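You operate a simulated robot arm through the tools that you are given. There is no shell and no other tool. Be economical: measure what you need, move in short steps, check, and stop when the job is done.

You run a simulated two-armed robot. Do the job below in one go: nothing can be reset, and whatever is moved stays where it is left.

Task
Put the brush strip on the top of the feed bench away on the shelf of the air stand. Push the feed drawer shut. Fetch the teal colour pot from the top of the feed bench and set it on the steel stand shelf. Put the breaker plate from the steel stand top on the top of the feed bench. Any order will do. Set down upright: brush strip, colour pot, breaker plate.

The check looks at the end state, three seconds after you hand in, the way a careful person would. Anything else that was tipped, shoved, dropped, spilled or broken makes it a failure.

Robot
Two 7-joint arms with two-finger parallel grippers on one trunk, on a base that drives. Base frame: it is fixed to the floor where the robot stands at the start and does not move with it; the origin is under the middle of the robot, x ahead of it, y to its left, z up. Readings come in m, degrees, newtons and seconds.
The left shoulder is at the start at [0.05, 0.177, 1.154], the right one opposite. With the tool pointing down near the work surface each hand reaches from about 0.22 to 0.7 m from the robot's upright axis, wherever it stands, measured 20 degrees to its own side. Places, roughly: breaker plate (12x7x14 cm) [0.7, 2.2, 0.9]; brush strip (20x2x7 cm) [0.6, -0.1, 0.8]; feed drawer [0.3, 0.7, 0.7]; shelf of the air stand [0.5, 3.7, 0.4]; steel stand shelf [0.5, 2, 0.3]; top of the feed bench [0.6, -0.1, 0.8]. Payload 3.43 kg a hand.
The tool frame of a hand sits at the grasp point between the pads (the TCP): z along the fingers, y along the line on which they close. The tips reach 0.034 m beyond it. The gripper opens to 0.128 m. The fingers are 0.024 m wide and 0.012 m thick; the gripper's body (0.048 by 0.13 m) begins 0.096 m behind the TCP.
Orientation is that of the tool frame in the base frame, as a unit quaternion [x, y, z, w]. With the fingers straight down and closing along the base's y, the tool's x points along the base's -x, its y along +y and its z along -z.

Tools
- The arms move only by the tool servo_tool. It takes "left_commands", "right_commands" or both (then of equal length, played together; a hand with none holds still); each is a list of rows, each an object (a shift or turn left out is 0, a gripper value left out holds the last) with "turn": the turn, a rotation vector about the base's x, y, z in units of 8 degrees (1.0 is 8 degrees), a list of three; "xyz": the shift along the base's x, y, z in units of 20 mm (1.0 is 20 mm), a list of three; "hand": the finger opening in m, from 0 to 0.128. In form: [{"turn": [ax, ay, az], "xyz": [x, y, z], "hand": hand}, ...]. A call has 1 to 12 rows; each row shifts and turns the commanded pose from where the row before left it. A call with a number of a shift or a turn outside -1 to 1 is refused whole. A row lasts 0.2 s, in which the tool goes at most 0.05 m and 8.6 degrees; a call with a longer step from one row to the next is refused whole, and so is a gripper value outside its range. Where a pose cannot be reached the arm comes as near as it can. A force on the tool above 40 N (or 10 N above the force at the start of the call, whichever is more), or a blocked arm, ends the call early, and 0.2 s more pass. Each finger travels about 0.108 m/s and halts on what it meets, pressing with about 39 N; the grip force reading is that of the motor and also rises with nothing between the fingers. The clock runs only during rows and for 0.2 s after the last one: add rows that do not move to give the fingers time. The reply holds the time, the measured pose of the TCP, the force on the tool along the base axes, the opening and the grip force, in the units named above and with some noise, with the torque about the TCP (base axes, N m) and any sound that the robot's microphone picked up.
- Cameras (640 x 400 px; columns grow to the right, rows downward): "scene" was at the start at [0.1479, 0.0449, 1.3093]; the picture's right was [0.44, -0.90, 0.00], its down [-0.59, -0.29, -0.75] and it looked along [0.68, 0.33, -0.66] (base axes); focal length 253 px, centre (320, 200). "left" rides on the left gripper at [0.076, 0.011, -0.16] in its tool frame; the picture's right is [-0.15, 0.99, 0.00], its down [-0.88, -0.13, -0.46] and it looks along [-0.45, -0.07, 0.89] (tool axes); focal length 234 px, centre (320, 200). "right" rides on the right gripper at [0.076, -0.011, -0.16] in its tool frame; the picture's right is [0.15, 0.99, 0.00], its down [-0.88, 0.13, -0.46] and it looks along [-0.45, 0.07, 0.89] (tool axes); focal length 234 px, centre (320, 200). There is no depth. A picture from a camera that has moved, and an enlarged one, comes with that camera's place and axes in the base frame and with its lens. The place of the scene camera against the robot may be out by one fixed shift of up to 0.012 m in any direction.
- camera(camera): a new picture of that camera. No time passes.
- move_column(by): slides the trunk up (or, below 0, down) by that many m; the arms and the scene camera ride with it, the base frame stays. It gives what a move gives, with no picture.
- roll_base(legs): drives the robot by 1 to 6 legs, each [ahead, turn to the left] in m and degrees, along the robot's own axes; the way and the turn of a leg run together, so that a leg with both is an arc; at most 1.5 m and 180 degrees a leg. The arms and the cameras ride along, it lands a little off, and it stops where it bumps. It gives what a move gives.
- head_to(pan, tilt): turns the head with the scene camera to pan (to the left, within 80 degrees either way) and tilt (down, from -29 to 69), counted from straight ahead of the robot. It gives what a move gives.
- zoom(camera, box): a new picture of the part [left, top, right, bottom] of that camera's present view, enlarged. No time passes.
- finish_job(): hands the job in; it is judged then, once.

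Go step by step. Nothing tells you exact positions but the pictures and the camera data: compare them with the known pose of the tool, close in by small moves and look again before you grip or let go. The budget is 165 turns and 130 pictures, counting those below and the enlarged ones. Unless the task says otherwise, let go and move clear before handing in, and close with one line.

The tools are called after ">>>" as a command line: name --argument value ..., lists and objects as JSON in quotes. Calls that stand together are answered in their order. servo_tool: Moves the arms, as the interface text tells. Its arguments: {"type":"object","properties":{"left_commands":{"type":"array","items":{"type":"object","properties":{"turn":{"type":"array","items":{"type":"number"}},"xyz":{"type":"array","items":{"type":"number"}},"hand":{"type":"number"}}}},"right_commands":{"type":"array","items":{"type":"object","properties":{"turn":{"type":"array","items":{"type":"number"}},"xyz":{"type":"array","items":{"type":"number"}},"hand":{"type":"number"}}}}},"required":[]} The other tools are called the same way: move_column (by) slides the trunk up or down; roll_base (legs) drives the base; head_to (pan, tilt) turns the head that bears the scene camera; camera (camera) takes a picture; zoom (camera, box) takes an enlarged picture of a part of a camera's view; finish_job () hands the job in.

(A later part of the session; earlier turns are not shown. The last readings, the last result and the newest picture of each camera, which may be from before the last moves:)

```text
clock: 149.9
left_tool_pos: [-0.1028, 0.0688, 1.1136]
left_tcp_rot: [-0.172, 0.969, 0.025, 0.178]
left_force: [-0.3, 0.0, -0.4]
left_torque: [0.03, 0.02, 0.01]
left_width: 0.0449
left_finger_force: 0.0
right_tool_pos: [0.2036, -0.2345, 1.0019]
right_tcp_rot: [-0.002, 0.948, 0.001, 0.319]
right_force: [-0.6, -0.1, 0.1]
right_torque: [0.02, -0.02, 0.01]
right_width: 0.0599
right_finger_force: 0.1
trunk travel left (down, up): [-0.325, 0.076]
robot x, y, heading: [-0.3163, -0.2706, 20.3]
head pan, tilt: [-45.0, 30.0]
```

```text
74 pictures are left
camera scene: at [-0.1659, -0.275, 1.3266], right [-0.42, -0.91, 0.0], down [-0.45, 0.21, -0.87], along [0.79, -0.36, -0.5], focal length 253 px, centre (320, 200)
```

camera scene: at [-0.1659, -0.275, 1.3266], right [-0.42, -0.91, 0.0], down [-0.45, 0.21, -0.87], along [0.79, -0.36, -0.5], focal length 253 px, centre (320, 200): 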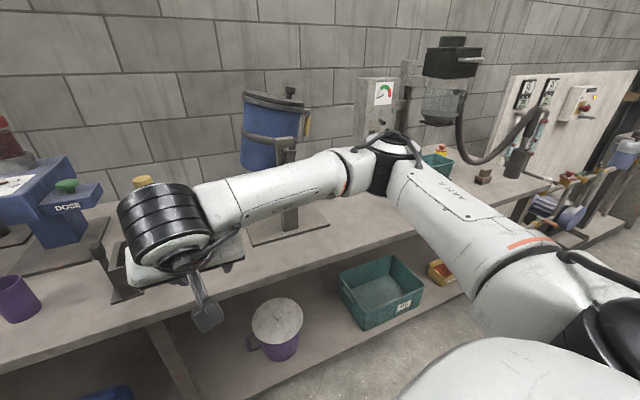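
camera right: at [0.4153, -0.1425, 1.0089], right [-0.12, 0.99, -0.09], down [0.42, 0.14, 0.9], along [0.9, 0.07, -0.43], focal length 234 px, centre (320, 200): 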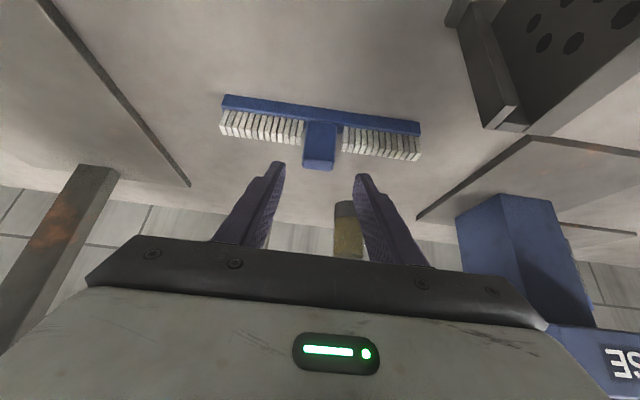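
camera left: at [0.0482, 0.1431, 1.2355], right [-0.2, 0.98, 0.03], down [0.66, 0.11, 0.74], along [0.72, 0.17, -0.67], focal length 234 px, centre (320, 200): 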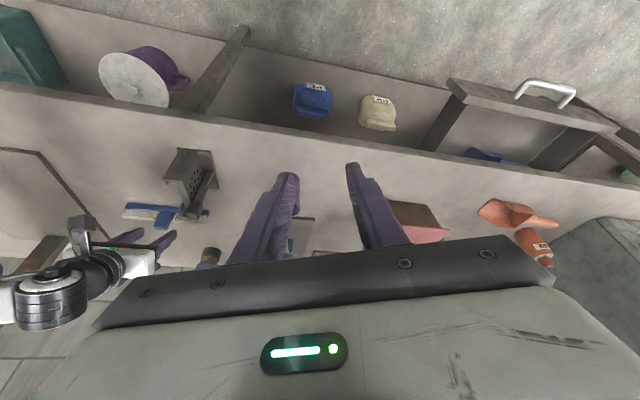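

>>> roll_base --legs '[[0, -20]]'

>>> head_to --pan 0 --tilt 35

>>> camera --camera "scene"

```text
clock: 151.4
left_tool_pos: [0.0006, -0.024, 1.1134]
left_tcp_rot: [0.0, 0.983, -0.007, 0.181]
left_force: [0.6, -0.3, -0.3]
left_torque: [0.05, 0.01, -0.01]
left_width: 0.0452
left_finger_force: 0.0
right_tool_pos: [0.1844, -0.4156, 1.0019]
right_tcp_rot: [0.162, 0.934, -0.055, 0.314]
right_force: [0.3, -0.4, -1.5]
right_torque: [0.04, 0.0, -0.02]
right_width: 0.0602
right_finger_force: 0.2
trunk travel left (down, up): [-0.325, 0.076]
robot x, y, heading: [-0.316, -0.2682, 0.3]
head pan, tilt: [-45.0, 30.0]
```

```text
clock: 152.5
left_tool_pos: [-0.0, -0.0232, 1.114]
left_tcp_rot: [-0.001, 0.984, -0.007, 0.18]
left_force: [0.5, -0.9, 0.3]
left_torque: [0.01, -0.03, 0.03]
left_width: 0.0451
left_finger_force: 0.1
right_tool_pos: [0.1834, -0.4155, 1.0019]
right_tcp_rot: [0.163, 0.934, -0.056, 0.314]
right_force: [0.7, 0.7, 0.4]
right_torque: [0.03, 0.02, 0.03]
right_width: 0.0596
right_finger_force: 0.0
trunk travel left (down, up): [-0.325, 0.076]
robot x, y, heading: [-0.3116, -0.2704, -0.1]
head pan, tilt: [0.0, 35.0]
```

```text
73 pictures are left
camera scene: at [-0.1551, -0.2607, 1.3187], right [0.0, -1.0, 0.0], down [-0.57, 0.0, -0.82], along [0.82, 0.0, -0.57], focal length 253 px, centre (320, 200)
```

scene: 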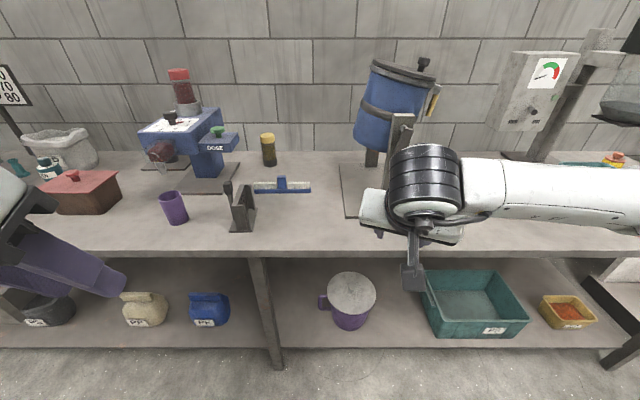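

>>> zoom --camera "scene" --box '[320, 40, 480, 220]'

>>> servo_tool --right_commands '[{"xyz": [-1, 0, 0.5], "turn": [0, 1, 0]}, {"xyz": [-1, 0, 0.5], "turn": [0, 1, 0]}, {"xyz": [-0.5, 0, 1], "turn": [0, 1, 0]}, {"xyz": [0, 0, 1], "turn": [0, 1, 0]}, {"xyz": [0, 0, 1], "turn": [0, 0.6, 0]}]'

>>> roll_base --legs '[[0, 90], [0.11, 0], [0, -90]]'

>>> zoom --camera "scene" --box '[320, 40, 520, 240]'

```text
2.22 times, centred on (400, 130) of scene
camera zoom: at [-0.1551, -0.2607, 1.3187], right [0.0, -1.0, 0.0], down [-0.57, 0.0, -0.82], along [0.82, 0.0, -0.57], focal length 563 px, centre (142, 356)
```

zoom: 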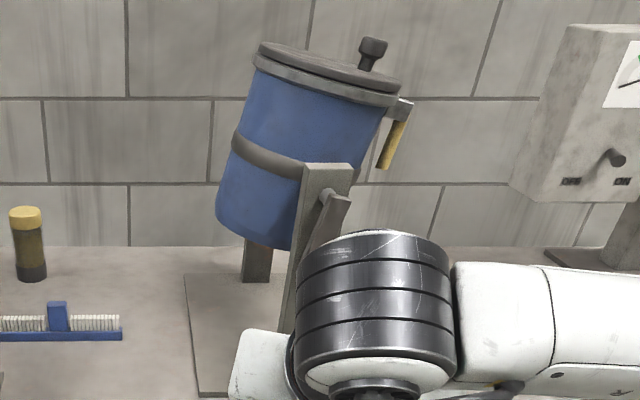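

```text
clock: 153.7
left_tool_pos: [0.0, -0.024, 1.1145]
left_tcp_rot: [-0.001, 0.983, -0.007, 0.181]
left_force: [0.0, -0.6, 0.6]
left_torque: [0.05, 0.02, -0.04]
left_width: 0.0451
left_finger_force: 0.0
right_tool_pos: [0.1346, -0.4153, 1.0817]
right_tcp_rot: [0.135, 0.985, -0.104, 0.002]
right_force: [0.1, 0.7, 0.0]
right_torque: [-0.01, 0.03, 0.0]
right_width: 0.0599
right_finger_force: 0.0
trunk travel left (down, up): [-0.325, 0.076]
robot x, y, heading: [-0.3164, -0.2696, 0.0]
head pan, tilt: [0.0, 35.0]
```

```text
clock: 162.5
left_tool_pos: [-0.0004, 0.088, 1.1131]
left_tcp_rot: [-0.003, 0.984, -0.006, 0.181]
left_force: [0.0, 0.0, 0.0]
left_torque: [-0.03, -0.03, -0.03]
left_width: 0.0453
left_finger_force: 0.0
right_tool_pos: [0.1347, -0.305, 1.0808]
right_tcp_rot: [0.135, 0.985, -0.105, 0.003]
right_force: [-0.4, 0.4, -0.9]
right_torque: [0.0, 0.0, 0.02]
right_width: 0.06
right_finger_force: 0.1
trunk travel left (down, up): [-0.325, 0.076]
robot x, y, heading: [-0.3138, -0.1608, 0.5]
head pan, tilt: [0.0, 35.0]
```

```text
2.00 times, centred on (420, 140) of scene
camera zoom: at [-0.1545, -0.15, 1.3187], right [0.01, -1.0, 0.0], down [-0.57, 0.0, -0.82], along [0.82, 0.01, -0.57], focal length 507 px, centre (120, 320)
```

zoom: 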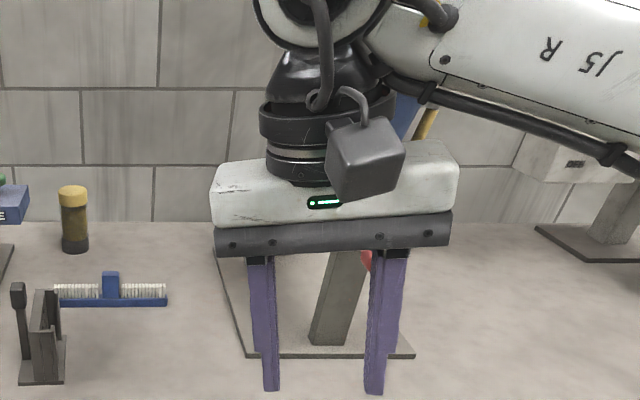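

>>> servo_tool --right_commands '[{"xyz": [0, 1, 0]}, {"xyz": [0, 1, 0]}, {"xyz": [0, 1, 0]}, {"xyz": [0, 1, 0]}, {"xyz": [0, 1, 0]}, {"xyz": [0, 1, 0]}, {"xyz": [0, 1, 0]}, {"xyz": [0, 1, 0]}, {"xyz": [0, 1, 0]}]' --left_commands '[{"xyz": [0, 1, 0]}, {"xyz": [0, 1, 0]}, {"xyz": [0, 1, 0]}, {"xyz": [0, 1, 0]}, {"xyz": [0, 1, 0]}, {"xyz": [0, 1, 0]}, {"xyz": [0, 1, 0]}, {"xyz": [0, 1, 0]}, {"xyz": [0, 1, 0]}]'

>>> camera --camera "scene"

```text
clock: 164.5
left_tool_pos: [-0.0006, 0.2686, 1.1127]
left_tcp_rot: [-0.002, 0.983, -0.007, 0.181]
left_force: [1.2, -0.5, 0.5]
left_torque: [-0.01, 0.03, -0.03]
left_width: 0.0451
left_finger_force: 0.1
right_tool_pos: [0.135, -0.1222, 1.0842]
right_tcp_rot: [0.133, 0.986, -0.104, 0.003]
right_force: [-0.4, -0.2, -0.7]
right_torque: [0.01, 0.0, -0.02]
right_width: 0.0599
right_finger_force: 0.1
trunk travel left (down, up): [-0.325, 0.076]
robot x, y, heading: [-0.3155, -0.1578, 0.7]
head pan, tilt: [0.0, 35.0]
```

```text
70 pictures are left
camera scene: at [-0.1548, -0.1493, 1.3187], right [0.01, -1.0, 0.0], down [-0.57, 0.0, -0.82], along [0.82, 0.01, -0.57], focal length 253 px, centre (320, 200)
```

scene: 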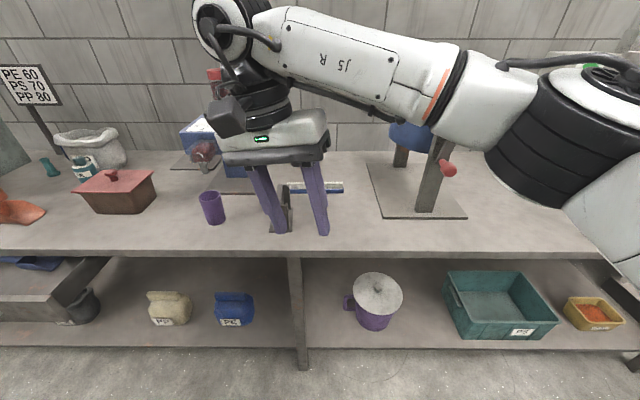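

>>> servo_tool --right_commands '[{"xyz": [-0.7, -1, 0.3], "turn": [0.5, 0, 0.64]}, {"xyz": [-0.7, -1, 0.3], "turn": [0.5, 0, 0.64]}, {"xyz": [-0.7, -1, 0.3], "turn": [0.5, 0, 0.63]}, {"xyz": [-0.7, -1, 0.3]}, {"xyz": [-0.7, -1, 0.3]}, {"xyz": [-0.7, -1, 0.3]}, {"xyz": [-0.7, -1, 0.3]}, {"xyz": [-0.7, -1, 0.3]}, {"xyz": [-0.7, -1, 0.3]}, {"xyz": [-0.7, -1, 0.3]}, {"xyz": [-0.7, -1, 0]}, {"xyz": [0, -1, 0]}]'

>>> camera --camera "scene"

```text
clock: 167.1
left_tool_pos: [0.0003, 0.267, 1.114]
left_tcp_rot: [-0.002, 0.984, -0.007, 0.18]
left_force: [-0.1, -0.2, 0.0]
left_torque: [0.0, -0.03, -0.04]
left_width: 0.0451
left_finger_force: 0.1
right_tool_pos: [-0.018, -0.3647, 1.1414]
right_tcp_rot: [0.002, 1.0, 0.001, 0.003]
right_force: [-0.1, -0.1, -0.1]
right_torque: [0.01, -0.01, 0.05]
right_width: 0.06
right_finger_force: 0.0
trunk travel left (down, up): [-0.325, 0.076]
robot x, y, heading: [-0.3134, -0.1564, 0.5]
head pan, tilt: [0.0, 35.0]
```

```text
69 pictures are left
camera scene: at [-0.1547, -0.1503, 1.3187], right [0.01, -1.0, 0.0], down [-0.57, 0.0, -0.82], along [0.82, 0.01, -0.57], focal length 253 px, centre (320, 200)
```

scene: 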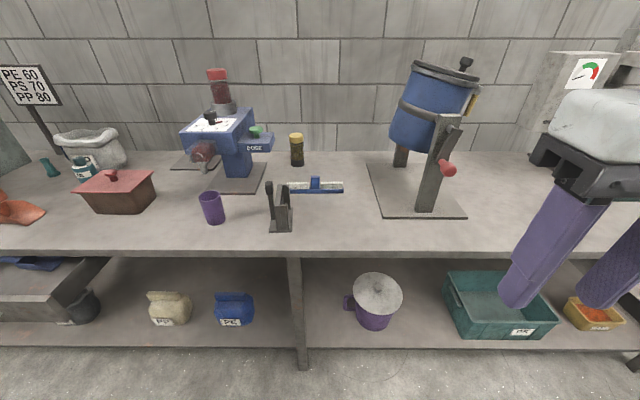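

The tilting drum got turned about 12–15° by the elbow; I'll restore it. I'll move the robot right and use the left hand to nudge the drum's lower left side back, gently.

>>> roll_base --legs '[[0, -90], [0.33, 0], [0, 90]]'

>>> zoom --camera "scene" --box '[200, 20, 420, 240]'

```text
clock: 177.0
left_tool_pos: [-0.0021, -0.0609, 1.1123]
left_tcp_rot: [0.004, 0.983, -0.008, 0.181]
left_force: [-0.9, -0.4, 0.1]
left_torque: [0.0, -0.03, 0.01]
left_width: 0.0451
left_finger_force: 0.0
right_tool_pos: [-0.0265, -0.6926, 1.1424]
right_tcp_rot: [0.007, 1.0, 0.001, 0.003]
right_force: [0.3, -0.5, 0.6]
right_torque: [0.01, 0.0, 0.0]
right_width: 0.0598
right_finger_force: 0.1
trunk travel left (down, up): [-0.325, 0.076]
robot x, y, heading: [-0.3232, -0.4854, -0.3]
head pan, tilt: [0.0, 35.0]
```

```text
1.82 times, centred on (310, 130) of scene
camera zoom: at [-0.1612, -0.4766, 1.3187], right [0.0, -1.0, 0.0], down [-0.57, 0.0, -0.82], along [0.82, 0.0, -0.57], focal length 461 px, centre (338, 327)
```

zoom: 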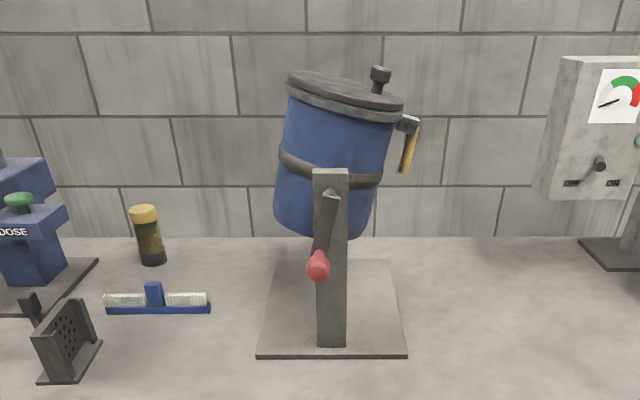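

The drum's crank knob hung straight down at first and is now about 2 cm to the left; taking the knob at about (0.38, -0.45, 1.04) and easing it right will restore it.

>>> roll_base --legs '[[0.2, -15]]'

>>> servo_tool --left_commands '[{"xyz": [0.6, -1, 0.5], "turn": [0, -0.5, 0.9], "hand": 0.08}, {"xyz": [0.6, -1, 0.5], "turn": [0, -0.5, 0.9]}, {"xyz": [0.6, -1, 0]}, {"xyz": [0.6, -1, 0]}, {"xyz": [0.6, -1, 0]}, {"xyz": [0.6, -1, 0]}]'

>>> head_to --pan 15 --tilt 35

>>> camera --camera "scene"

```text
clock: 178.6
left_tool_pos: [0.2958, -0.1883, 1.112]
left_tcp_rot: [0.133, 0.975, -0.032, 0.177]
left_force: [0.5, -0.3, -1.1]
left_torque: [-0.02, 0.02, 0.02]
left_width: 0.0451
left_finger_force: 0.0
right_tool_pos: [0.1059, -0.7913, 1.1416]
right_tcp_rot: [0.14, 0.99, 0.0, 0.003]
right_force: [0.2, 0.3, -0.3]
right_torque: [0.0, -0.02, -0.01]
right_width: 0.06
right_finger_force: 0.0
trunk travel left (down, up): [-0.325, 0.076]
robot x, y, heading: [-0.1256, -0.511, -15.6]
head pan, tilt: [0.0, 35.0]
```

```text
clock: 180.0
left_tool_pos: [0.3693, -0.3082, 1.1341]
left_tcp_rot: [0.013, 0.969, 0.0, 0.249]
left_force: [-0.8, -1.5, -0.2]
left_torque: [-0.01, 0.0, -0.02]
left_width: 0.08
left_finger_force: 0.1
right_tool_pos: [0.1044, -0.7916, 1.1414]
right_tcp_rot: [0.14, 0.99, 0.0, 0.004]
right_force: [0.2, 0.0, 0.7]
right_torque: [0.02, 0.02, -0.02]
right_width: 0.0602
right_finger_force: 0.0
trunk travel left (down, up): [-0.325, 0.076]
robot x, y, heading: [-0.1245, -0.5133, -15.6]
head pan, tilt: [0.0, 35.0]
```

```text
clock: 180.8
left_tool_pos: [0.368, -0.3058, 1.1323]
left_tcp_rot: [0.013, 0.969, 0.0, 0.248]
left_force: [-0.2, 1.0, -0.7]
left_torque: [0.02, -0.01, -0.02]
left_width: 0.0801
left_finger_force: 0.0
right_tool_pos: [0.1063, -0.7908, 1.1401]
right_tcp_rot: [0.14, 0.99, 0.0, 0.004]
right_force: [-0.2, -0.6, 0.6]
right_torque: [0.0, -0.02, -0.01]
right_width: 0.06
right_finger_force: 0.1
trunk travel left (down, up): [-0.325, 0.076]
robot x, y, heading: [-0.1214, -0.5125, -15.7]
head pan, tilt: [15.0, 35.0]
```

```text
67 pictures are left
camera scene: at [0.0344, -0.523, 1.3187], right [-0.01, -1.0, 0.0], down [-0.57, 0.01, -0.82], along [0.82, -0.01, -0.57], focal length 253 px, centre (320, 200)
```

scene: 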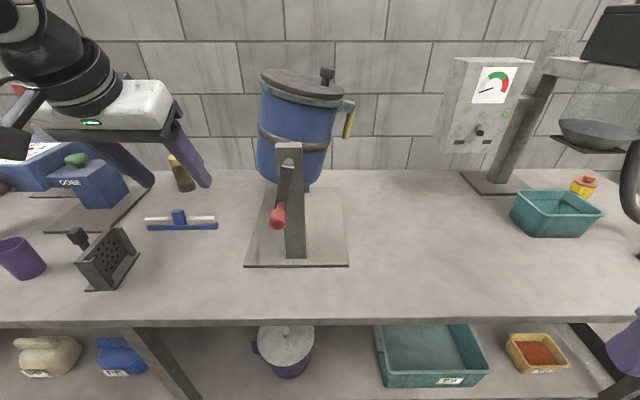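

>>> servo_tool --left_commands '[{"xyz": [-0.3, -0.93, -0.3]}, {"xyz": [-0.3, -0.93, -0.3]}, {"xyz": [-0.3, -0.93, -0.3]}, {"xyz": [-0.3, -0.93, -0.3]}, {"xyz": [-0.3, -0.93, -0.3]}, {"xyz": [-0.3, -0.93, -0.3]}, {"xyz": [-0.2, -0.93, -0.3]}, {"xyz": [0, -0.93, -0.3]}]'

>>> camera --camera "left"

>>> camera --camera "scene"

```text
clock: 182.6
left_tool_pos: [0.328, -0.4577, 1.0859]
left_tcp_rot: [0.012, 0.969, 0.001, 0.248]
left_force: [0.4, 0.5, 0.5]
left_torque: [-0.01, 0.02, -0.01]
left_width: 0.0802
left_finger_force: 0.1
right_tool_pos: [0.1057, -0.7899, 1.1418]
right_tcp_rot: [0.14, 0.99, 0.0, 0.004]
right_force: [0.2, 0.1, -0.4]
right_torque: [0.01, 0.0, 0.01]
right_width: 0.06
right_finger_force: 0.0
trunk travel left (down, up): [-0.325, 0.076]
robot x, y, heading: [-0.1267, -0.5121, -15.5]
head pan, tilt: [15.0, 35.0]
```

```text
66 pictures are left
camera left: at [0.1854, -0.4438, 1.1893], right [0.15, 0.99, 0.08], down [0.55, -0.15, 0.82], along [0.82, -0.08, -0.56], focal length 234 px, centre (320, 200)
```

left: 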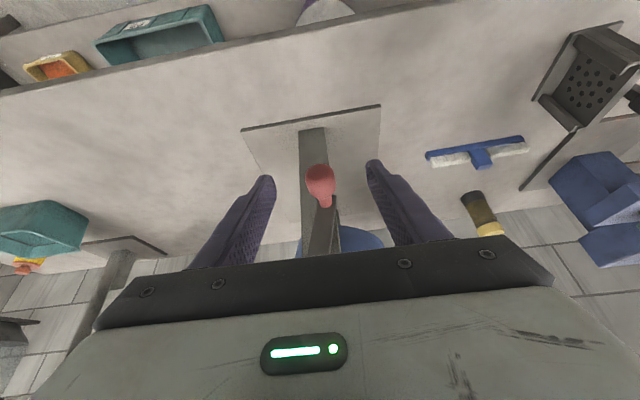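

```text
65 pictures are left
camera scene: at [0.0348, -0.523, 1.3186], right [-0.01, -1.0, 0.0], down [-0.57, 0.01, -0.82], along [0.82, -0.01, -0.57], focal length 253 px, centre (320, 200)
```

scene: 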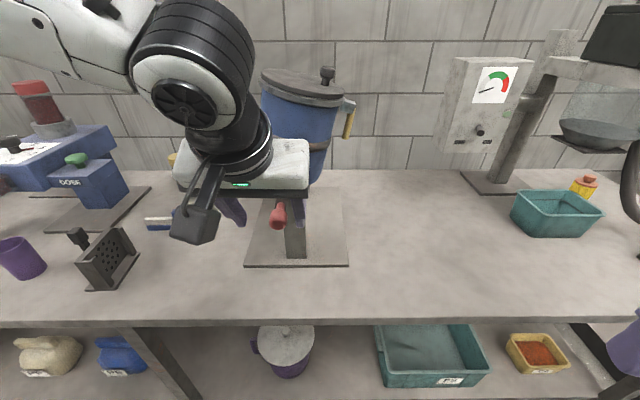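

>>> servo_tool --left_commands '[{"xyz": [0.6, -0.1, -0.9]}, {"xyz": [1, 0, -0.6]}, {"xyz": [1, 0, -0.5]}, {"hand": 0.05}, {"hand": 0.04}, {}]'

>>> camera --camera "left"

```text
clock: 184.0
left_tool_pos: [0.379, -0.4588, 1.0449]
left_tcp_rot: [0.013, 0.969, 0.0, 0.248]
left_force: [0.4, 0.8, -0.3]
left_torque: [0.03, 0.0, 0.0]
left_width: 0.04
left_finger_force: 0.1
right_tool_pos: [0.1043, -0.7904, 1.1407]
right_tcp_rot: [0.14, 0.99, -0.001, 0.003]
right_force: [-0.7, 0.0, 0.1]
right_torque: [0.02, -0.02, 0.01]
right_width: 0.0597
right_finger_force: 0.0
trunk travel left (down, up): [-0.325, 0.076]
robot x, y, heading: [-0.1251, -0.5106, -15.5]
head pan, tilt: [15.0, 35.0]
```

```text
64 pictures are left
camera left: at [0.2367, -0.4456, 1.1495], right [0.15, 0.99, 0.08], down [0.55, -0.15, 0.82], along [0.82, -0.08, -0.56], focal length 234 px, centre (320, 200)
```

left: 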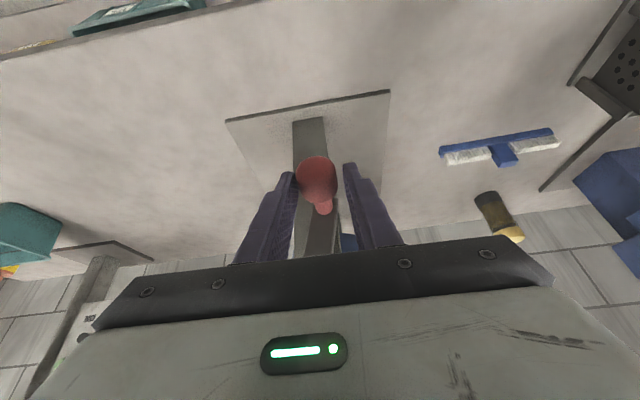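

>>> servo_tool --left_commands '[{"hand": 0.032}, {"hand": 0.03}, {}, {"xyz": [0, -0.25, 0]}, {"xyz": [0, -0.25, -0.05]}, {"xyz": [0, -0.25, -0.05]}, {"xyz": [0, -0.2, 0]}, {}]'

>>> camera --camera "scene"

```text
clock: 185.8
left_tool_pos: [0.3797, -0.4763, 1.0427]
left_tcp_rot: [0.011, 0.969, 0.0, 0.247]
left_force: [-4.3, 9.6, -4.5]
left_torque: [-0.26, -0.05, 0.09]
left_width: 0.0314
left_finger_force: 44.8
right_tool_pos: [0.1058, -0.7884, 1.1422]
right_tcp_rot: [0.14, 0.99, 0.0, 0.003]
right_force: [0.0, -0.3, 1.0]
right_torque: [0.01, 0.02, 0.04]
right_width: 0.0602
right_finger_force: 0.0
trunk travel left (down, up): [-0.325, 0.076]
robot x, y, heading: [-0.1241, -0.5136, -15.6]
head pan, tilt: [15.0, 35.0]
```

```text
63 pictures are left
camera scene: at [0.0342, -0.5215, 1.3187], right [-0.01, -1.0, 0.0], down [-0.57, 0.0, -0.82], along [0.82, -0.01, -0.57], focal length 253 px, centre (320, 200)
```

scene: 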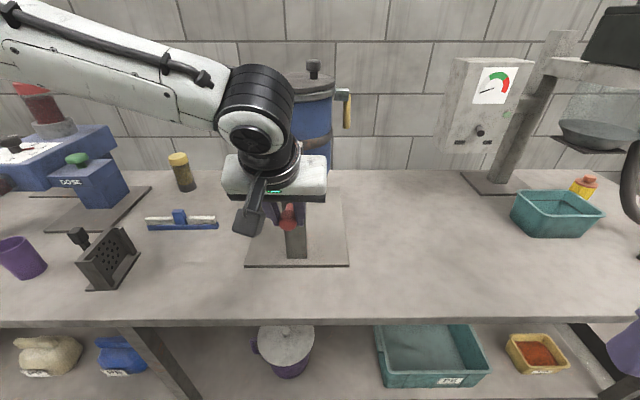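

>>> servo_tool --left_commands '[{"hand": 0.045}, {"hand": 0.08}, {}, {"xyz": [-1, 0, 0.6]}, {"xyz": [-1, 0, 0.6]}, {"xyz": [-1, 0, 0.6]}, {"xyz": [0, 1, 0]}, {"xyz": [0, 1, 0]}, {"xyz": [0, 1, 0]}, {"xyz": [0, 1, 0]}, {"xyz": [0, 1, 0]}, {"xyz": [0, 1, 0]}]'

>>> zoom --camera "scene" --box '[220, 40, 400, 280]'

```text
clock: 188.4
left_tool_pos: [0.3205, -0.3576, 1.0789]
left_tcp_rot: [0.013, 0.969, 0.0, 0.247]
left_force: [0.8, -0.1, -0.1]
left_torque: [-0.02, 0.03, 0.0]
left_width: 0.0798
left_finger_force: 0.0
right_tool_pos: [0.1057, -0.7904, 1.1415]
right_tcp_rot: [0.14, 0.99, 0.0, 0.004]
right_force: [-0.1, 0.2, 1.0]
right_torque: [-0.02, -0.01, 0.03]
right_width: 0.06
right_finger_force: 0.1
trunk travel left (down, up): [-0.325, 0.076]
robot x, y, heading: [-0.1217, -0.5117, -15.5]
head pan, tilt: [15.0, 35.0]
```

```text
1.67 times, centred on (310, 160) of scene
camera zoom: at [0.0343, -0.5224, 1.3187], right [-0.01, -1.0, 0.0], down [-0.57, 0.0, -0.82], along [0.82, -0.01, -0.57], focal length 422 px, centre (337, 267)
```

zoom: 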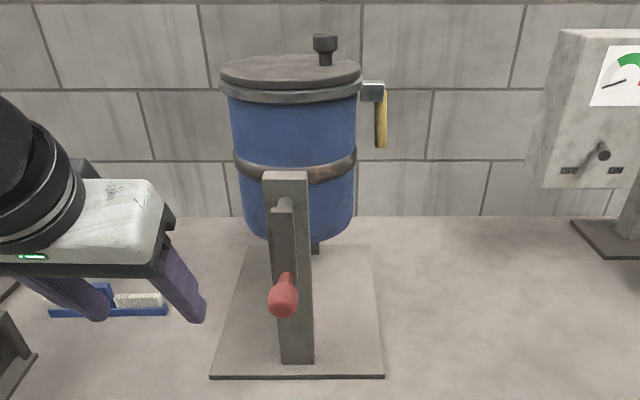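

Drum is upright again, crank vertical. Next I stand further left and further back so the right elbow stays clear of the drum.

>>> roll_base --legs '[[-0.2, 0], [0, 105.5], [0.51, 0], [0, -90]]'

>>> camera --camera "scene"

```text
clock: 200.8
left_tool_pos: [0.0741, 0.3173, 1.079]
left_tcp_rot: [-0.117, 0.962, 0.032, 0.246]
left_force: [0.4, 0.2, -0.3]
left_torque: [-0.02, -0.02, -0.01]
left_width: 0.0799
left_finger_force: 0.0
right_tool_pos: [-0.0178, -0.1557, 1.141]
right_tcp_rot: [0.006, 1.0, 0.001, 0.004]
right_force: [-0.3, 0.1, 0.7]
right_torque: [0.0, -0.04, -0.02]
right_width: 0.06
right_finger_force: 0.0
trunk travel left (down, up): [-0.325, 0.076]
robot x, y, heading: [-0.3133, 0.0564, -0.2]
head pan, tilt: [15.0, 35.0]
```

```text
61 pictures are left
camera scene: at [-0.1557, 0.0828, 1.3187], right [0.26, -0.97, 0.0], down [-0.55, -0.15, -0.82], along [0.79, 0.21, -0.57], focal length 253 px, centre (320, 200)
```

scene: 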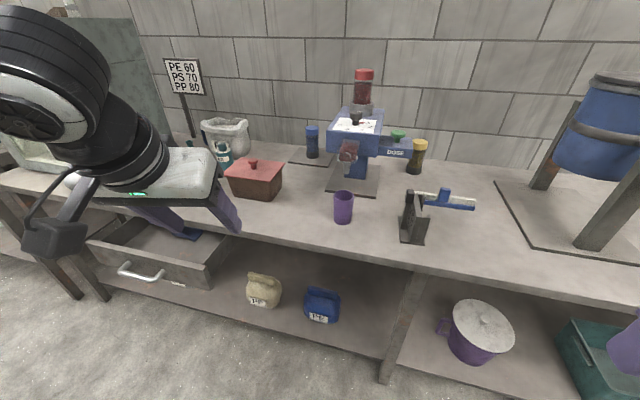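

>>> roll_base --legs '[[0.23, 0]]'

>>> servo_tool --right_commands '[{"xyz": [1, 0, 0], "turn": [0, -0.9, 0]}, {"xyz": [1, 0, 0], "turn": [0, -0.9, 0]}, {"xyz": [1, 0, 0], "turn": [0, -0.9, 0]}, {"xyz": [1, 0, 0], "turn": [0, -0.9, 0]}, {"xyz": [1, 0, 0], "turn": [0, -0.9, 0]}, {"xyz": [1, 0, -0.5]}, {"xyz": [1, 0.1, -0.5]}, {"xyz": [1, 0.1, -0.8]}, {"xyz": [1, 0.2, -0.8]}, {"xyz": [1, 0.2, -0.8]}, {"xyz": [1, 0.2, -0.8]}, {"xyz": [1, 0.2, -0.8]}]'

>>> head_to --pan -15 --tilt 35

>>> camera --camera "scene"

```text
clock: 202.5
left_tool_pos: [0.3031, 0.3148, 1.0786]
left_tcp_rot: [-0.115, 0.962, 0.032, 0.246]
left_force: [0.0, -0.1, -1.2]
left_torque: [0.0, -0.02, 0.0]
left_width: 0.08
left_finger_force: 0.0
right_tool_pos: [0.2082, -0.1574, 1.1422]
right_tcp_rot: [0.009, 1.0, 0.0, 0.004]
right_force: [0.1, 0.9, -0.1]
right_torque: [-0.01, 0.02, 0.02]
right_width: 0.0599
right_finger_force: 0.2
trunk travel left (down, up): [-0.325, 0.076]
robot x, y, heading: [-0.086, 0.0482, -0.6]
head pan, tilt: [15.0, 35.0]
```

```text
clock: 205.1
left_tool_pos: [0.3023, 0.3168, 1.0787]
left_tcp_rot: [-0.115, 0.962, 0.032, 0.246]
left_force: [0.2, -0.3, 0.9]
left_torque: [0.02, 0.01, 0.01]
left_width: 0.0799
left_finger_force: 0.1
right_tool_pos: [0.4484, -0.1392, 1.0405]
right_tcp_rot: [0.009, 0.95, 0.002, 0.313]
right_force: [0.5, -0.1, -0.3]
right_torque: [0.02, 0.0, 0.02]
right_width: 0.06
right_finger_force: 0.0
trunk travel left (down, up): [-0.325, 0.076]
robot x, y, heading: [-0.0897, 0.0529, -0.0]
head pan, tilt: [15.0, 35.0]
```

```text
clock: 206.1
left_tool_pos: [0.3041, 0.3157, 1.0797]
left_tcp_rot: [-0.115, 0.962, 0.033, 0.246]
left_force: [0.0, -0.4, -1.0]
left_torque: [-0.01, 0.0, -0.01]
left_width: 0.08
left_finger_force: 0.1
right_tool_pos: [0.4475, -0.1387, 1.0421]
right_tcp_rot: [0.008, 0.95, 0.002, 0.312]
right_force: [-0.9, -0.4, -0.2]
right_torque: [0.04, -0.01, -0.02]
right_width: 0.0602
right_finger_force: 0.1
trunk travel left (down, up): [-0.325, 0.076]
robot x, y, heading: [-0.0872, 0.0514, -0.5]
head pan, tilt: [-15.0, 35.0]
```

```text
60 pictures are left
camera scene: at [0.0708, 0.0358, 1.3187], right [-0.26, -0.96, 0.0], down [-0.55, 0.15, -0.82], along [0.79, -0.22, -0.57], focal length 253 px, centre (320, 200)
```

scene: 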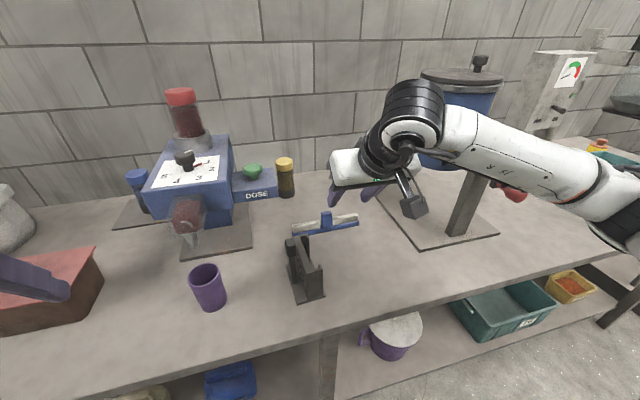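

>>> servo_tool --right_commands '[{"xyz": [0.94, 0, -0.4], "turn": [0, 0, -0.13]}, {"xyz": [0.94, 0, -0.5]}, {"xyz": [0.94, 0, -0.5]}, {"xyz": [0.94, 0, -0.6]}, {"xyz": [0.94, 0, -0.6]}, {"xyz": [0.94, 0.1, -0.7]}, {"xyz": [0.94, 0.1, -0.7]}, {}]'

>>> camera --camera "scene"

>>> camera --camera "right"

```text
clock: 207.9
left_tool_pos: [0.3024, 0.3156, 1.0798]
left_tcp_rot: [-0.115, 0.962, 0.032, 0.246]
left_force: [-0.1, 0.2, 0.0]
left_torque: [0.01, 0.0, 0.02]
left_width: 0.0797
left_finger_force: 0.1
right_tool_pos: [0.5812, -0.1355, 0.9622]
right_tcp_rot: [0.016, 0.95, 0.0, 0.312]
right_force: [0.5, -1.0, -0.4]
right_torque: [0.01, -0.01, -0.01]
right_width: 0.0597
right_finger_force: 0.0
trunk travel left (down, up): [-0.325, 0.076]
robot x, y, heading: [-0.0856, 0.0473, -0.5]
head pan, tilt: [-15.0, 35.0]
```

```text
59 pictures are left
camera scene: at [0.0707, 0.0356, 1.3187], right [-0.27, -0.96, 0.0], down [-0.55, 0.15, -0.82], along [0.79, -0.22, -0.57], focal length 253 px, centre (320, 200)
```

scene: 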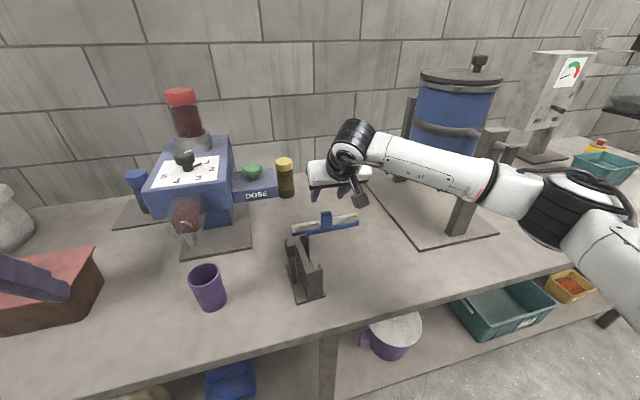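

```text
58 pictures are left
camera right: at [0.4234, -0.1412, 1.0476], right [-0.09, 0.99, -0.08], down [0.44, 0.11, 0.89], along [0.89, 0.04, -0.45], focal length 234 px, centre (320, 200)
```

right: 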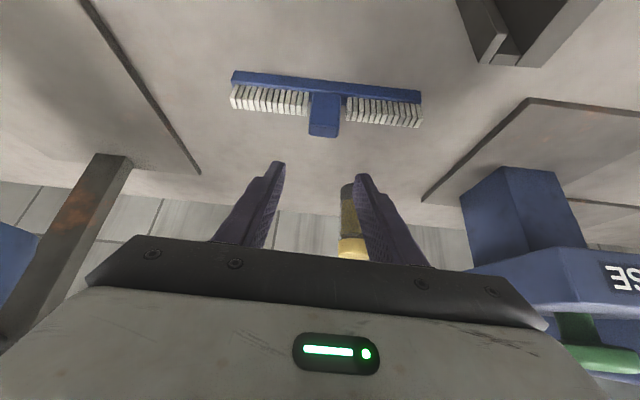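

>>> servo_tool --right_commands '[{"xyz": [-0.1, 0.05, -0.8], "turn": [0, 0, 0.25]}, {"xyz": [0, 0, -0.7]}, {"xyz": [0, 0, -0.6]}, {}]'

>>> camera --camera "right"

>>> zoom --camera "scene" --box '[280, 130, 400, 250]'

```text
clock: 208.9
left_tool_pos: [0.3028, 0.3164, 1.0791]
left_tcp_rot: [-0.114, 0.962, 0.032, 0.246]
left_force: [0.0, -0.3, 0.0]
left_torque: [0.0, -0.02, -0.02]
left_width: 0.0802
left_finger_force: 0.0
right_tool_pos: [0.5772, -0.134, 0.9197]
right_tcp_rot: [0.0, 0.95, 0.005, 0.313]
right_force: [0.2, -0.6, -0.4]
right_torque: [0.01, 0.02, -0.02]
right_width: 0.06
right_finger_force: 0.0
trunk travel left (down, up): [-0.325, 0.076]
robot x, y, heading: [-0.0869, 0.051, -0.3]
head pan, tilt: [-15.0, 35.0]
```

```text
57 pictures are left
camera right: at [0.4203, -0.1457, 1.0054], right [-0.12, 0.99, -0.08], down [0.44, 0.12, 0.89], along [0.89, 0.07, -0.45], focal length 234 px, centre (320, 200)
```

right: 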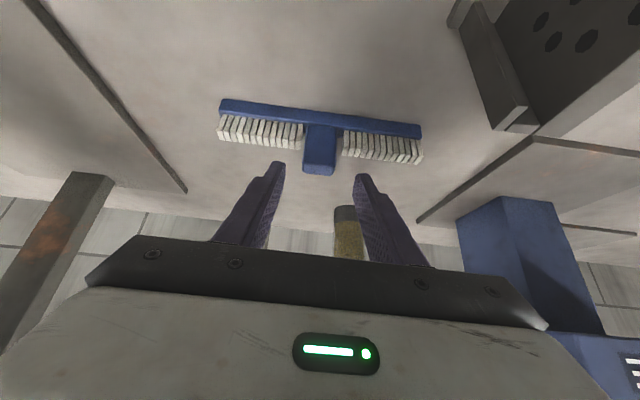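

```text
3.33 times, centred on (340, 190) of scene
camera zoom: at [0.0708, 0.0357, 1.3187], right [-0.27, -0.96, 0.0], down [-0.55, 0.15, -0.82], along [0.79, -0.22, -0.57], focal length 845 px, centre (253, 233)
```

zoom: 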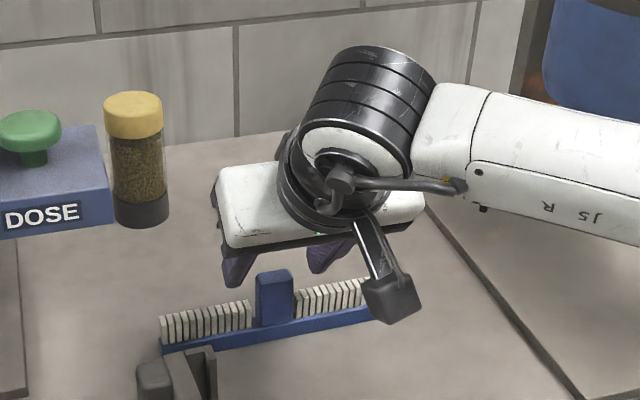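

>>> servo_tool --right_commands '[{"xyz": [0, 0.0, -0.2]}, {"xyz": [0, 0, -0.2]}, {"xyz": [0, 0, -0.1]}, {}]'

>>> zoom --camera "right" --box '[200, 80, 440, 230]'

```text
clock: 209.9
left_tool_pos: [0.3029, 0.3165, 1.0806]
left_tcp_rot: [-0.115, 0.962, 0.033, 0.246]
left_force: [0.5, 0.6, 0.0]
left_torque: [0.03, 0.01, -0.02]
left_width: 0.0799
left_finger_force: 0.0
right_tool_pos: [0.5768, -0.133, 0.9107]
right_tcp_rot: [-0.001, 0.95, 0.005, 0.313]
right_force: [0.0, 0.8, 0.5]
right_torque: [0.04, 0.0, -0.02]
right_width: 0.0601
right_finger_force: 0.1
trunk travel left (down, up): [-0.325, 0.076]
robot x, y, heading: [-0.0877, 0.0507, -0.5]
head pan, tilt: [-15.0, 35.0]
```

```text
2.67 times, centred on (320, 155) of right
camera zoom: at [0.4204, -0.1452, 0.9953], right [-0.12, 0.99, -0.08], down [0.44, 0.12, 0.89], along [0.89, 0.07, -0.45], focal length 624 px, centre (320, 320)
```

zoom: 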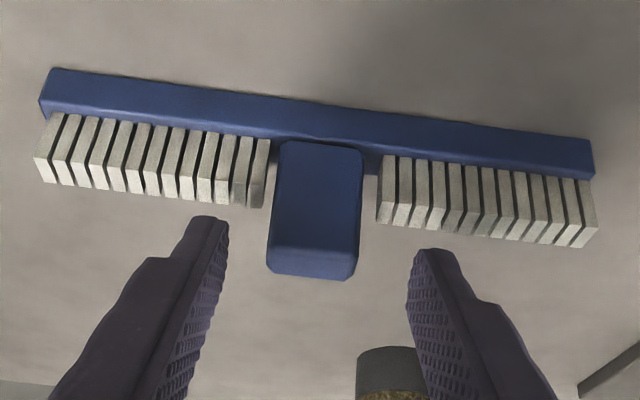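

>>> servo_tool --right_commands '[{"xyz": [0.1, -0.05, -0.15]}, {"hand": 0.045}, {"hand": 0.03}, {"hand": 0.02}, {"hand": 0.015}, {}]'

>>> zoom --camera "right" --box '[200, 80, 440, 230]'

```text
clock: 211.3
left_tool_pos: [0.3037, 0.3155, 1.0794]
left_tcp_rot: [-0.114, 0.962, 0.032, 0.245]
left_force: [0.1, -0.4, -1.0]
left_torque: [-0.02, 0.02, 0.0]
left_width: 0.0799
left_finger_force: 0.1
right_tool_pos: [0.5784, -0.1357, 0.907]
right_tcp_rot: [-0.001, 0.95, 0.006, 0.313]
right_force: [0.0, -0.1, 1.2]
right_torque: [-0.03, -0.02, -0.04]
right_width: 0.0292
right_finger_force: 39.1
trunk travel left (down, up): [-0.325, 0.076]
robot x, y, heading: [-0.0878, 0.0529, -0.4]
head pan, tilt: [-15.0, 35.0]
```

```text
2.67 times, centred on (320, 155) of right
camera zoom: at [0.422, -0.1464, 0.9921], right [-0.12, 0.99, -0.08], down [0.44, 0.12, 0.89], along [0.89, 0.07, -0.45], focal length 624 px, centre (320, 320)
```

zoom: 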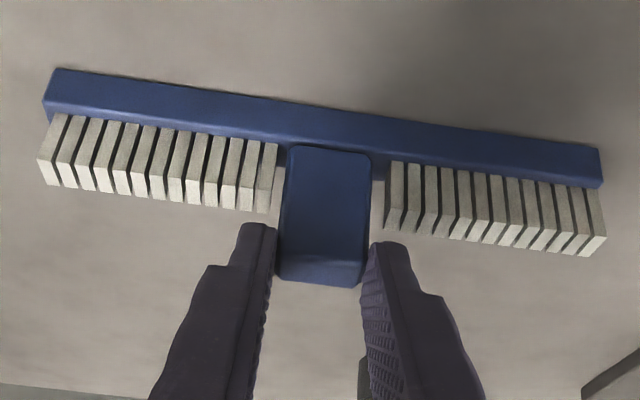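

>>> servo_tool --right_commands '[{"xyz": [0, 0, 0.5]}, {"xyz": [0, 0, 0.5]}, {"xyz": [0, 0, 0.7]}, {"xyz": [0, 0, 0.7]}, {}]'

>>> zoom --camera "right" --box '[200, 80, 440, 230]'

```text
clock: 212.5
left_tool_pos: [0.3017, 0.3161, 1.0784]
left_tcp_rot: [-0.115, 0.962, 0.033, 0.245]
left_force: [-0.1, 0.4, -0.5]
left_torque: [-0.02, -0.03, -0.02]
left_width: 0.0801
left_finger_force: 0.0
right_tool_pos: [0.5796, -0.1329, 0.9552]
right_tcp_rot: [0.0, 0.95, 0.006, 0.312]
right_force: [-0.6, -0.1, -0.7]
right_torque: [0.01, 0.01, 0.01]
right_width: 0.0294
right_finger_force: 39.3
trunk travel left (down, up): [-0.325, 0.076]
robot x, y, heading: [-0.0873, 0.0515, -0.3]
head pan, tilt: [-15.0, 35.0]
```

```text
2.67 times, centred on (320, 155) of right
camera zoom: at [0.4222, -0.1447, 1.0396], right [-0.12, 0.99, -0.08], down [0.44, 0.12, 0.89], along [0.89, 0.07, -0.45], focal length 624 px, centre (320, 320)
```

zoom: 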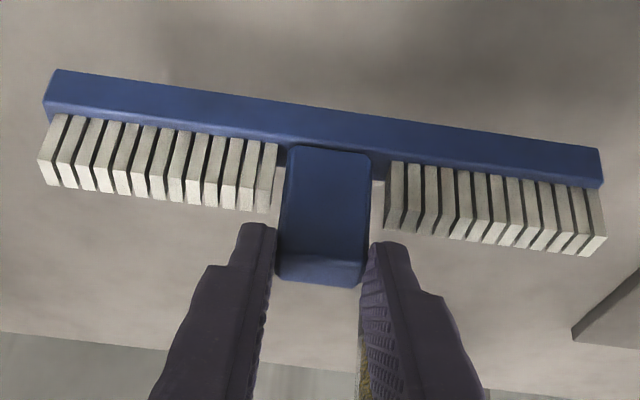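

Brush strip is held firmly. Lift and draw back, then the pot with the left hand.

>>> servo_tool --right_commands '[{"xyz": [-0.3, 0, 1]}, {"xyz": [-0.6, 0, 1]}, {"xyz": [-1, 0, 1]}, {"xyz": [-1, 0, 1]}, {"xyz": [-1, 0, 1]}, {"xyz": [-1, -0.2, 1]}, {"xyz": [-1, -0.2, 1]}, {"xyz": [-1, -0.2, 0.5]}, {"xyz": [-1, -0.2, 0]}, {"xyz": [-1, -0.2, 0]}, {"xyz": [-1, -0.2, 0]}, {"xyz": [-1, -0.2, 0]}]'

>>> roll_base --legs '[[-0.25, 0]]'

>>> head_to --pan 0 --tilt 35

>>> camera --camera "scene"

```text
clock: 215.1
left_tool_pos: [0.3028, 0.3145, 1.0782]
left_tcp_rot: [-0.114, 0.962, 0.032, 0.245]
left_force: [-0.5, -0.3, 0.5]
left_torque: [0.0, 0.0, 0.03]
left_width: 0.0801
left_finger_force: 0.2
right_tool_pos: [0.3597, -0.162, 1.1056]
right_tcp_rot: [-0.001, 0.95, 0.006, 0.312]
right_force: [0.5, 0.4, -1.1]
right_torque: [-0.02, 0.03, 0.0]
right_width: 0.0294
right_finger_force: 39.1
trunk travel left (down, up): [-0.325, 0.076]
robot x, y, heading: [-0.0853, 0.0552, -0.4]
head pan, tilt: [-15.0, 35.0]
```

```text
clock: 216.9
left_tool_pos: [0.0524, 0.3173, 1.0801]
left_tcp_rot: [-0.115, 0.962, 0.033, 0.246]
left_force: [0.0, -0.6, -1.6]
left_torque: [0.01, -0.02, 0.0]
left_width: 0.0801
left_finger_force: 0.0
right_tool_pos: [0.1077, -0.16, 1.1038]
right_tcp_rot: [0.0, 0.95, 0.006, 0.313]
right_force: [0.5, -1.4, -1.2]
right_torque: [0.01, 0.0, -0.02]
right_width: 0.0289
right_finger_force: 39.8
trunk travel left (down, up): [-0.325, 0.076]
robot x, y, heading: [-0.3385, 0.0549, -0.5]
head pan, tilt: [-15.0, 35.0]
```

```text
clock: 217.7
left_tool_pos: [0.0515, 0.3177, 1.0792]
left_tcp_rot: [-0.115, 0.962, 0.032, 0.246]
left_force: [-0.3, 0.2, -0.5]
left_torque: [0.02, -0.01, 0.0]
left_width: 0.0799
left_finger_force: 0.0
right_tool_pos: [0.108, -0.1603, 1.1051]
right_tcp_rot: [0.001, 0.95, 0.005, 0.313]
right_force: [0.2, 0.0, -1.4]
right_torque: [-0.02, 0.0, -0.03]
right_width: 0.0293
right_finger_force: 39.6
trunk travel left (down, up): [-0.325, 0.076]
robot x, y, heading: [-0.3364, 0.0517, -0.1]
head pan, tilt: [0.0, 35.0]
```

```text
52 pictures are left
camera scene: at [-0.1771, 0.0599, 1.3187], right [-0.01, -1.0, 0.0], down [-0.57, 0.0, -0.82], along [0.82, -0.01, -0.57], focal length 253 px, centre (320, 200)
```

scene: 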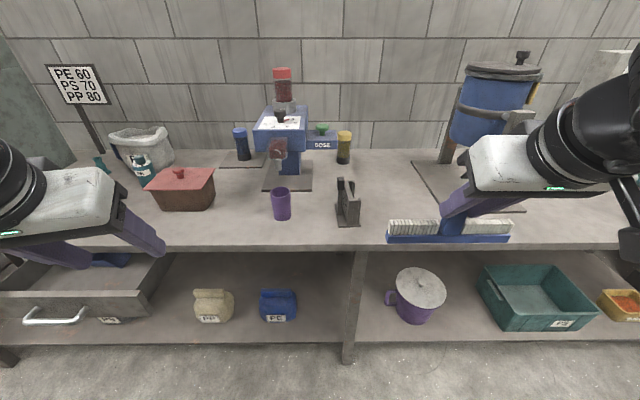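

>>> roll_base --legs '[[0, 90], [0.42, 0], [0, -90]]'

>>> head_to --pan 10 --tilt 40

>>> camera --camera "scene"

```text
clock: 227.9
left_tool_pos: [0.0865, 0.7022, 1.0792]
left_tcp_rot: [-0.08, 0.965, 0.024, 0.247]
left_force: [0.4, 0.7, -0.9]
left_torque: [0.0, 0.0, -0.01]
left_width: 0.08
left_finger_force: 0.2
right_tool_pos: [0.1091, 0.2227, 1.1047]
right_tcp_rot: [0.034, 0.95, -0.005, 0.312]
right_force: [0.3, 0.0, -1.5]
right_torque: [0.04, 0.04, 0.0]
right_width: 0.0291
right_finger_force: 39.2
trunk travel left (down, up): [-0.325, 0.076]
robot x, y, heading: [-0.3202, 0.4682, -4.7]
head pan, tilt: [0.0, 35.0]
```

```text
clock: 228.6
left_tool_pos: [0.0873, 0.7026, 1.0801]
left_tcp_rot: [-0.08, 0.965, 0.024, 0.247]
left_force: [-0.2, -0.3, 0.1]
left_torque: [0.01, -0.04, -0.01]
left_width: 0.08
left_finger_force: 0.1
right_tool_pos: [0.1096, 0.2221, 1.1044]
right_tcp_rot: [0.035, 0.949, -0.007, 0.312]
right_force: [0.2, -0.1, -1.3]
right_torque: [-0.01, 0.03, 0.0]
right_width: 0.0292
right_finger_force: 39.6
trunk travel left (down, up): [-0.325, 0.076]
robot x, y, heading: [-0.3205, 0.4682, -4.3]
head pan, tilt: [10.0, 40.0]
```

```text
51 pictures are left
camera scene: at [-0.1643, 0.4776, 1.3112], right [0.09, -1.0, 0.0], down [-0.64, -0.06, -0.77], along [0.76, 0.07, -0.64], focal length 253 px, centre (320, 200)
```

scene: 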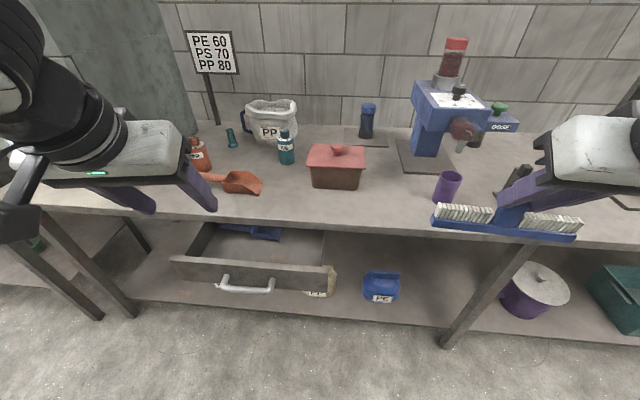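

>>> servo_tool --left_commands '[{"xyz": [0, 0, -1], "hand": 0}, {"xyz": [0, 0, -1]}, {"xyz": [0, 0, -1]}, {"xyz": [0, 0, -1]}, {"xyz": [0, 0, -1]}, {"xyz": [0, 0, -1]}, {"xyz": [0, 0, -1]}, {"xyz": [0, 0, -1]}, {"xyz": [0, 0, -1]}, {"xyz": [0, 0, -1]}, {"xyz": [0, 0, -1]}, {"xyz": [0, 0, -1]}]'

>>> servo_tool --left_commands '[{"xyz": [0, 0, -1]}, {"xyz": [0, 0, -1]}, {"xyz": [0, 0, -1]}, {"xyz": [0, 0, -1]}, {"xyz": [0, 0, -0.7]}]'

>>> camera --camera "scene"

```text
clock: 231.2
left_tool_pos: [0.0862, 0.7013, 0.8395]
left_tcp_rot: [-0.08, 0.965, 0.023, 0.247]
left_force: [0.4, 1.2, -0.7]
left_torque: [0.05, -0.03, -0.02]
left_width: 0.0
left_finger_force: 32.7
right_tool_pos: [0.1084, 0.2224, 1.106]
right_tcp_rot: [0.034, 0.949, -0.006, 0.313]
right_force: [-0.5, -0.1, -1.2]
right_torque: [0.0, 0.01, 0.01]
right_width: 0.029
right_finger_force: 39.1
trunk travel left (down, up): [-0.325, 0.076]
robot x, y, heading: [-0.3237, 0.4697, -4.7]
head pan, tilt: [10.0, 40.0]
```

```text
clock: 232.4
left_tool_pos: [0.09, 0.7197, 0.7746]
left_tcp_rot: [-0.079, 0.966, 0.022, 0.246]
left_force: [-0.1, -0.2, -0.1]
left_torque: [-0.02, -0.01, -0.02]
left_width: 0.0
left_finger_force: 32.9
left hand out of reach, approached as far as the arm can: row 3, 4, 5
right_tool_pos: [0.1074, 0.2223, 1.1031]
right_tcp_rot: [0.035, 0.95, -0.006, 0.312]
right_force: [0.9, 0.9, -1.0]
right_torque: [-0.02, 0.01, -0.01]
right_width: 0.0291
right_finger_force: 39.0
trunk travel left (down, up): [-0.325, 0.076]
robot x, y, heading: [-0.3215, 0.4668, -4.5]
head pan, tilt: [10.0, 40.0]
```

```text
50 pictures are left
camera scene: at [-0.1644, 0.4778, 1.3111], right [0.1, -1.0, 0.0], down [-0.64, -0.06, -0.77], along [0.76, 0.07, -0.64], focal length 253 px, centre (320, 200)
```

scene: 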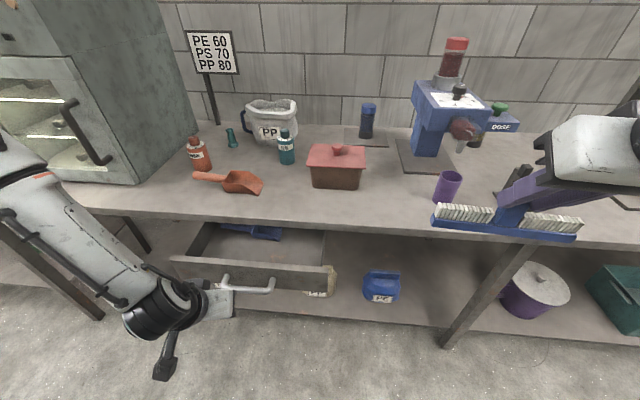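

>>> move_column --by -0.045

>>> servo_tool --left_commands '[{"xyz": [0.8, 0, 0]}, {"xyz": [0.8, 0, 0]}, {"xyz": [0.8, 0, 0]}, {"xyz": [0.8, 0, 0]}]'

>>> camera --camera "scene"

```text
clock: 233.3
left_tool_pos: [0.0893, 0.719, 0.7288]
left_tcp_rot: [-0.081, 0.966, 0.023, 0.246]
left_force: [-0.2, -0.4, 0.6]
left_torque: [0.03, 0.02, 0.01]
left_width: 0.0
left_finger_force: 33.0
right_tool_pos: [0.1078, 0.2226, 1.0605]
right_tcp_rot: [0.034, 0.949, -0.006, 0.312]
right_force: [-0.4, -0.8, -1.2]
right_torque: [0.02, 0.03, 0.0]
right_width: 0.0293
right_finger_force: 38.8
trunk travel left (down, up): [-0.28, 0.121]
robot x, y, heading: [-0.3206, 0.4657, -4.6]
head pan, tilt: [10.0, 40.0]
```

```text
clock: 234.3
left_tool_pos: [0.1537, 0.7204, 0.7299]
left_tcp_rot: [-0.08, 0.966, 0.023, 0.246]
left_force: [0.0, -0.1, 0.1]
left_torque: [0.02, -0.04, 0.02]
left_width: 0.0
left_finger_force: 32.7
right_tool_pos: [0.1085, 0.2207, 1.0582]
right_tcp_rot: [0.034, 0.949, -0.006, 0.313]
right_force: [0.0, 0.3, -1.6]
right_torque: [-0.03, 0.04, 0.01]
right_width: 0.0291
right_finger_force: 38.6
trunk travel left (down, up): [-0.28, 0.121]
robot x, y, heading: [-0.3177, 0.4676, -4.6]
head pan, tilt: [10.0, 40.0]
```

```text
49 pictures are left
camera scene: at [-0.1643, 0.4777, 1.2661], right [0.1, -1.0, 0.0], down [-0.64, -0.06, -0.77], along [0.76, 0.07, -0.64], focal length 253 px, centre (320, 200)
```

scene: 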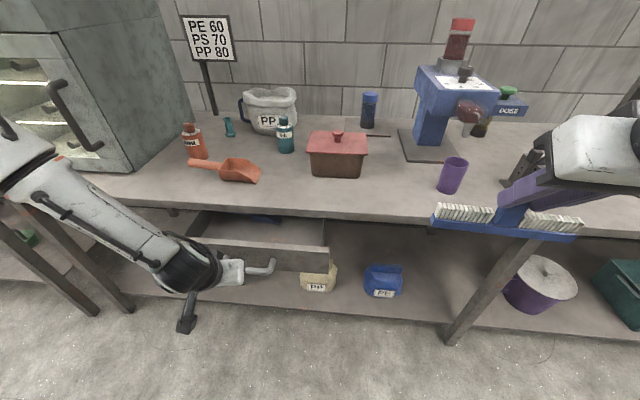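

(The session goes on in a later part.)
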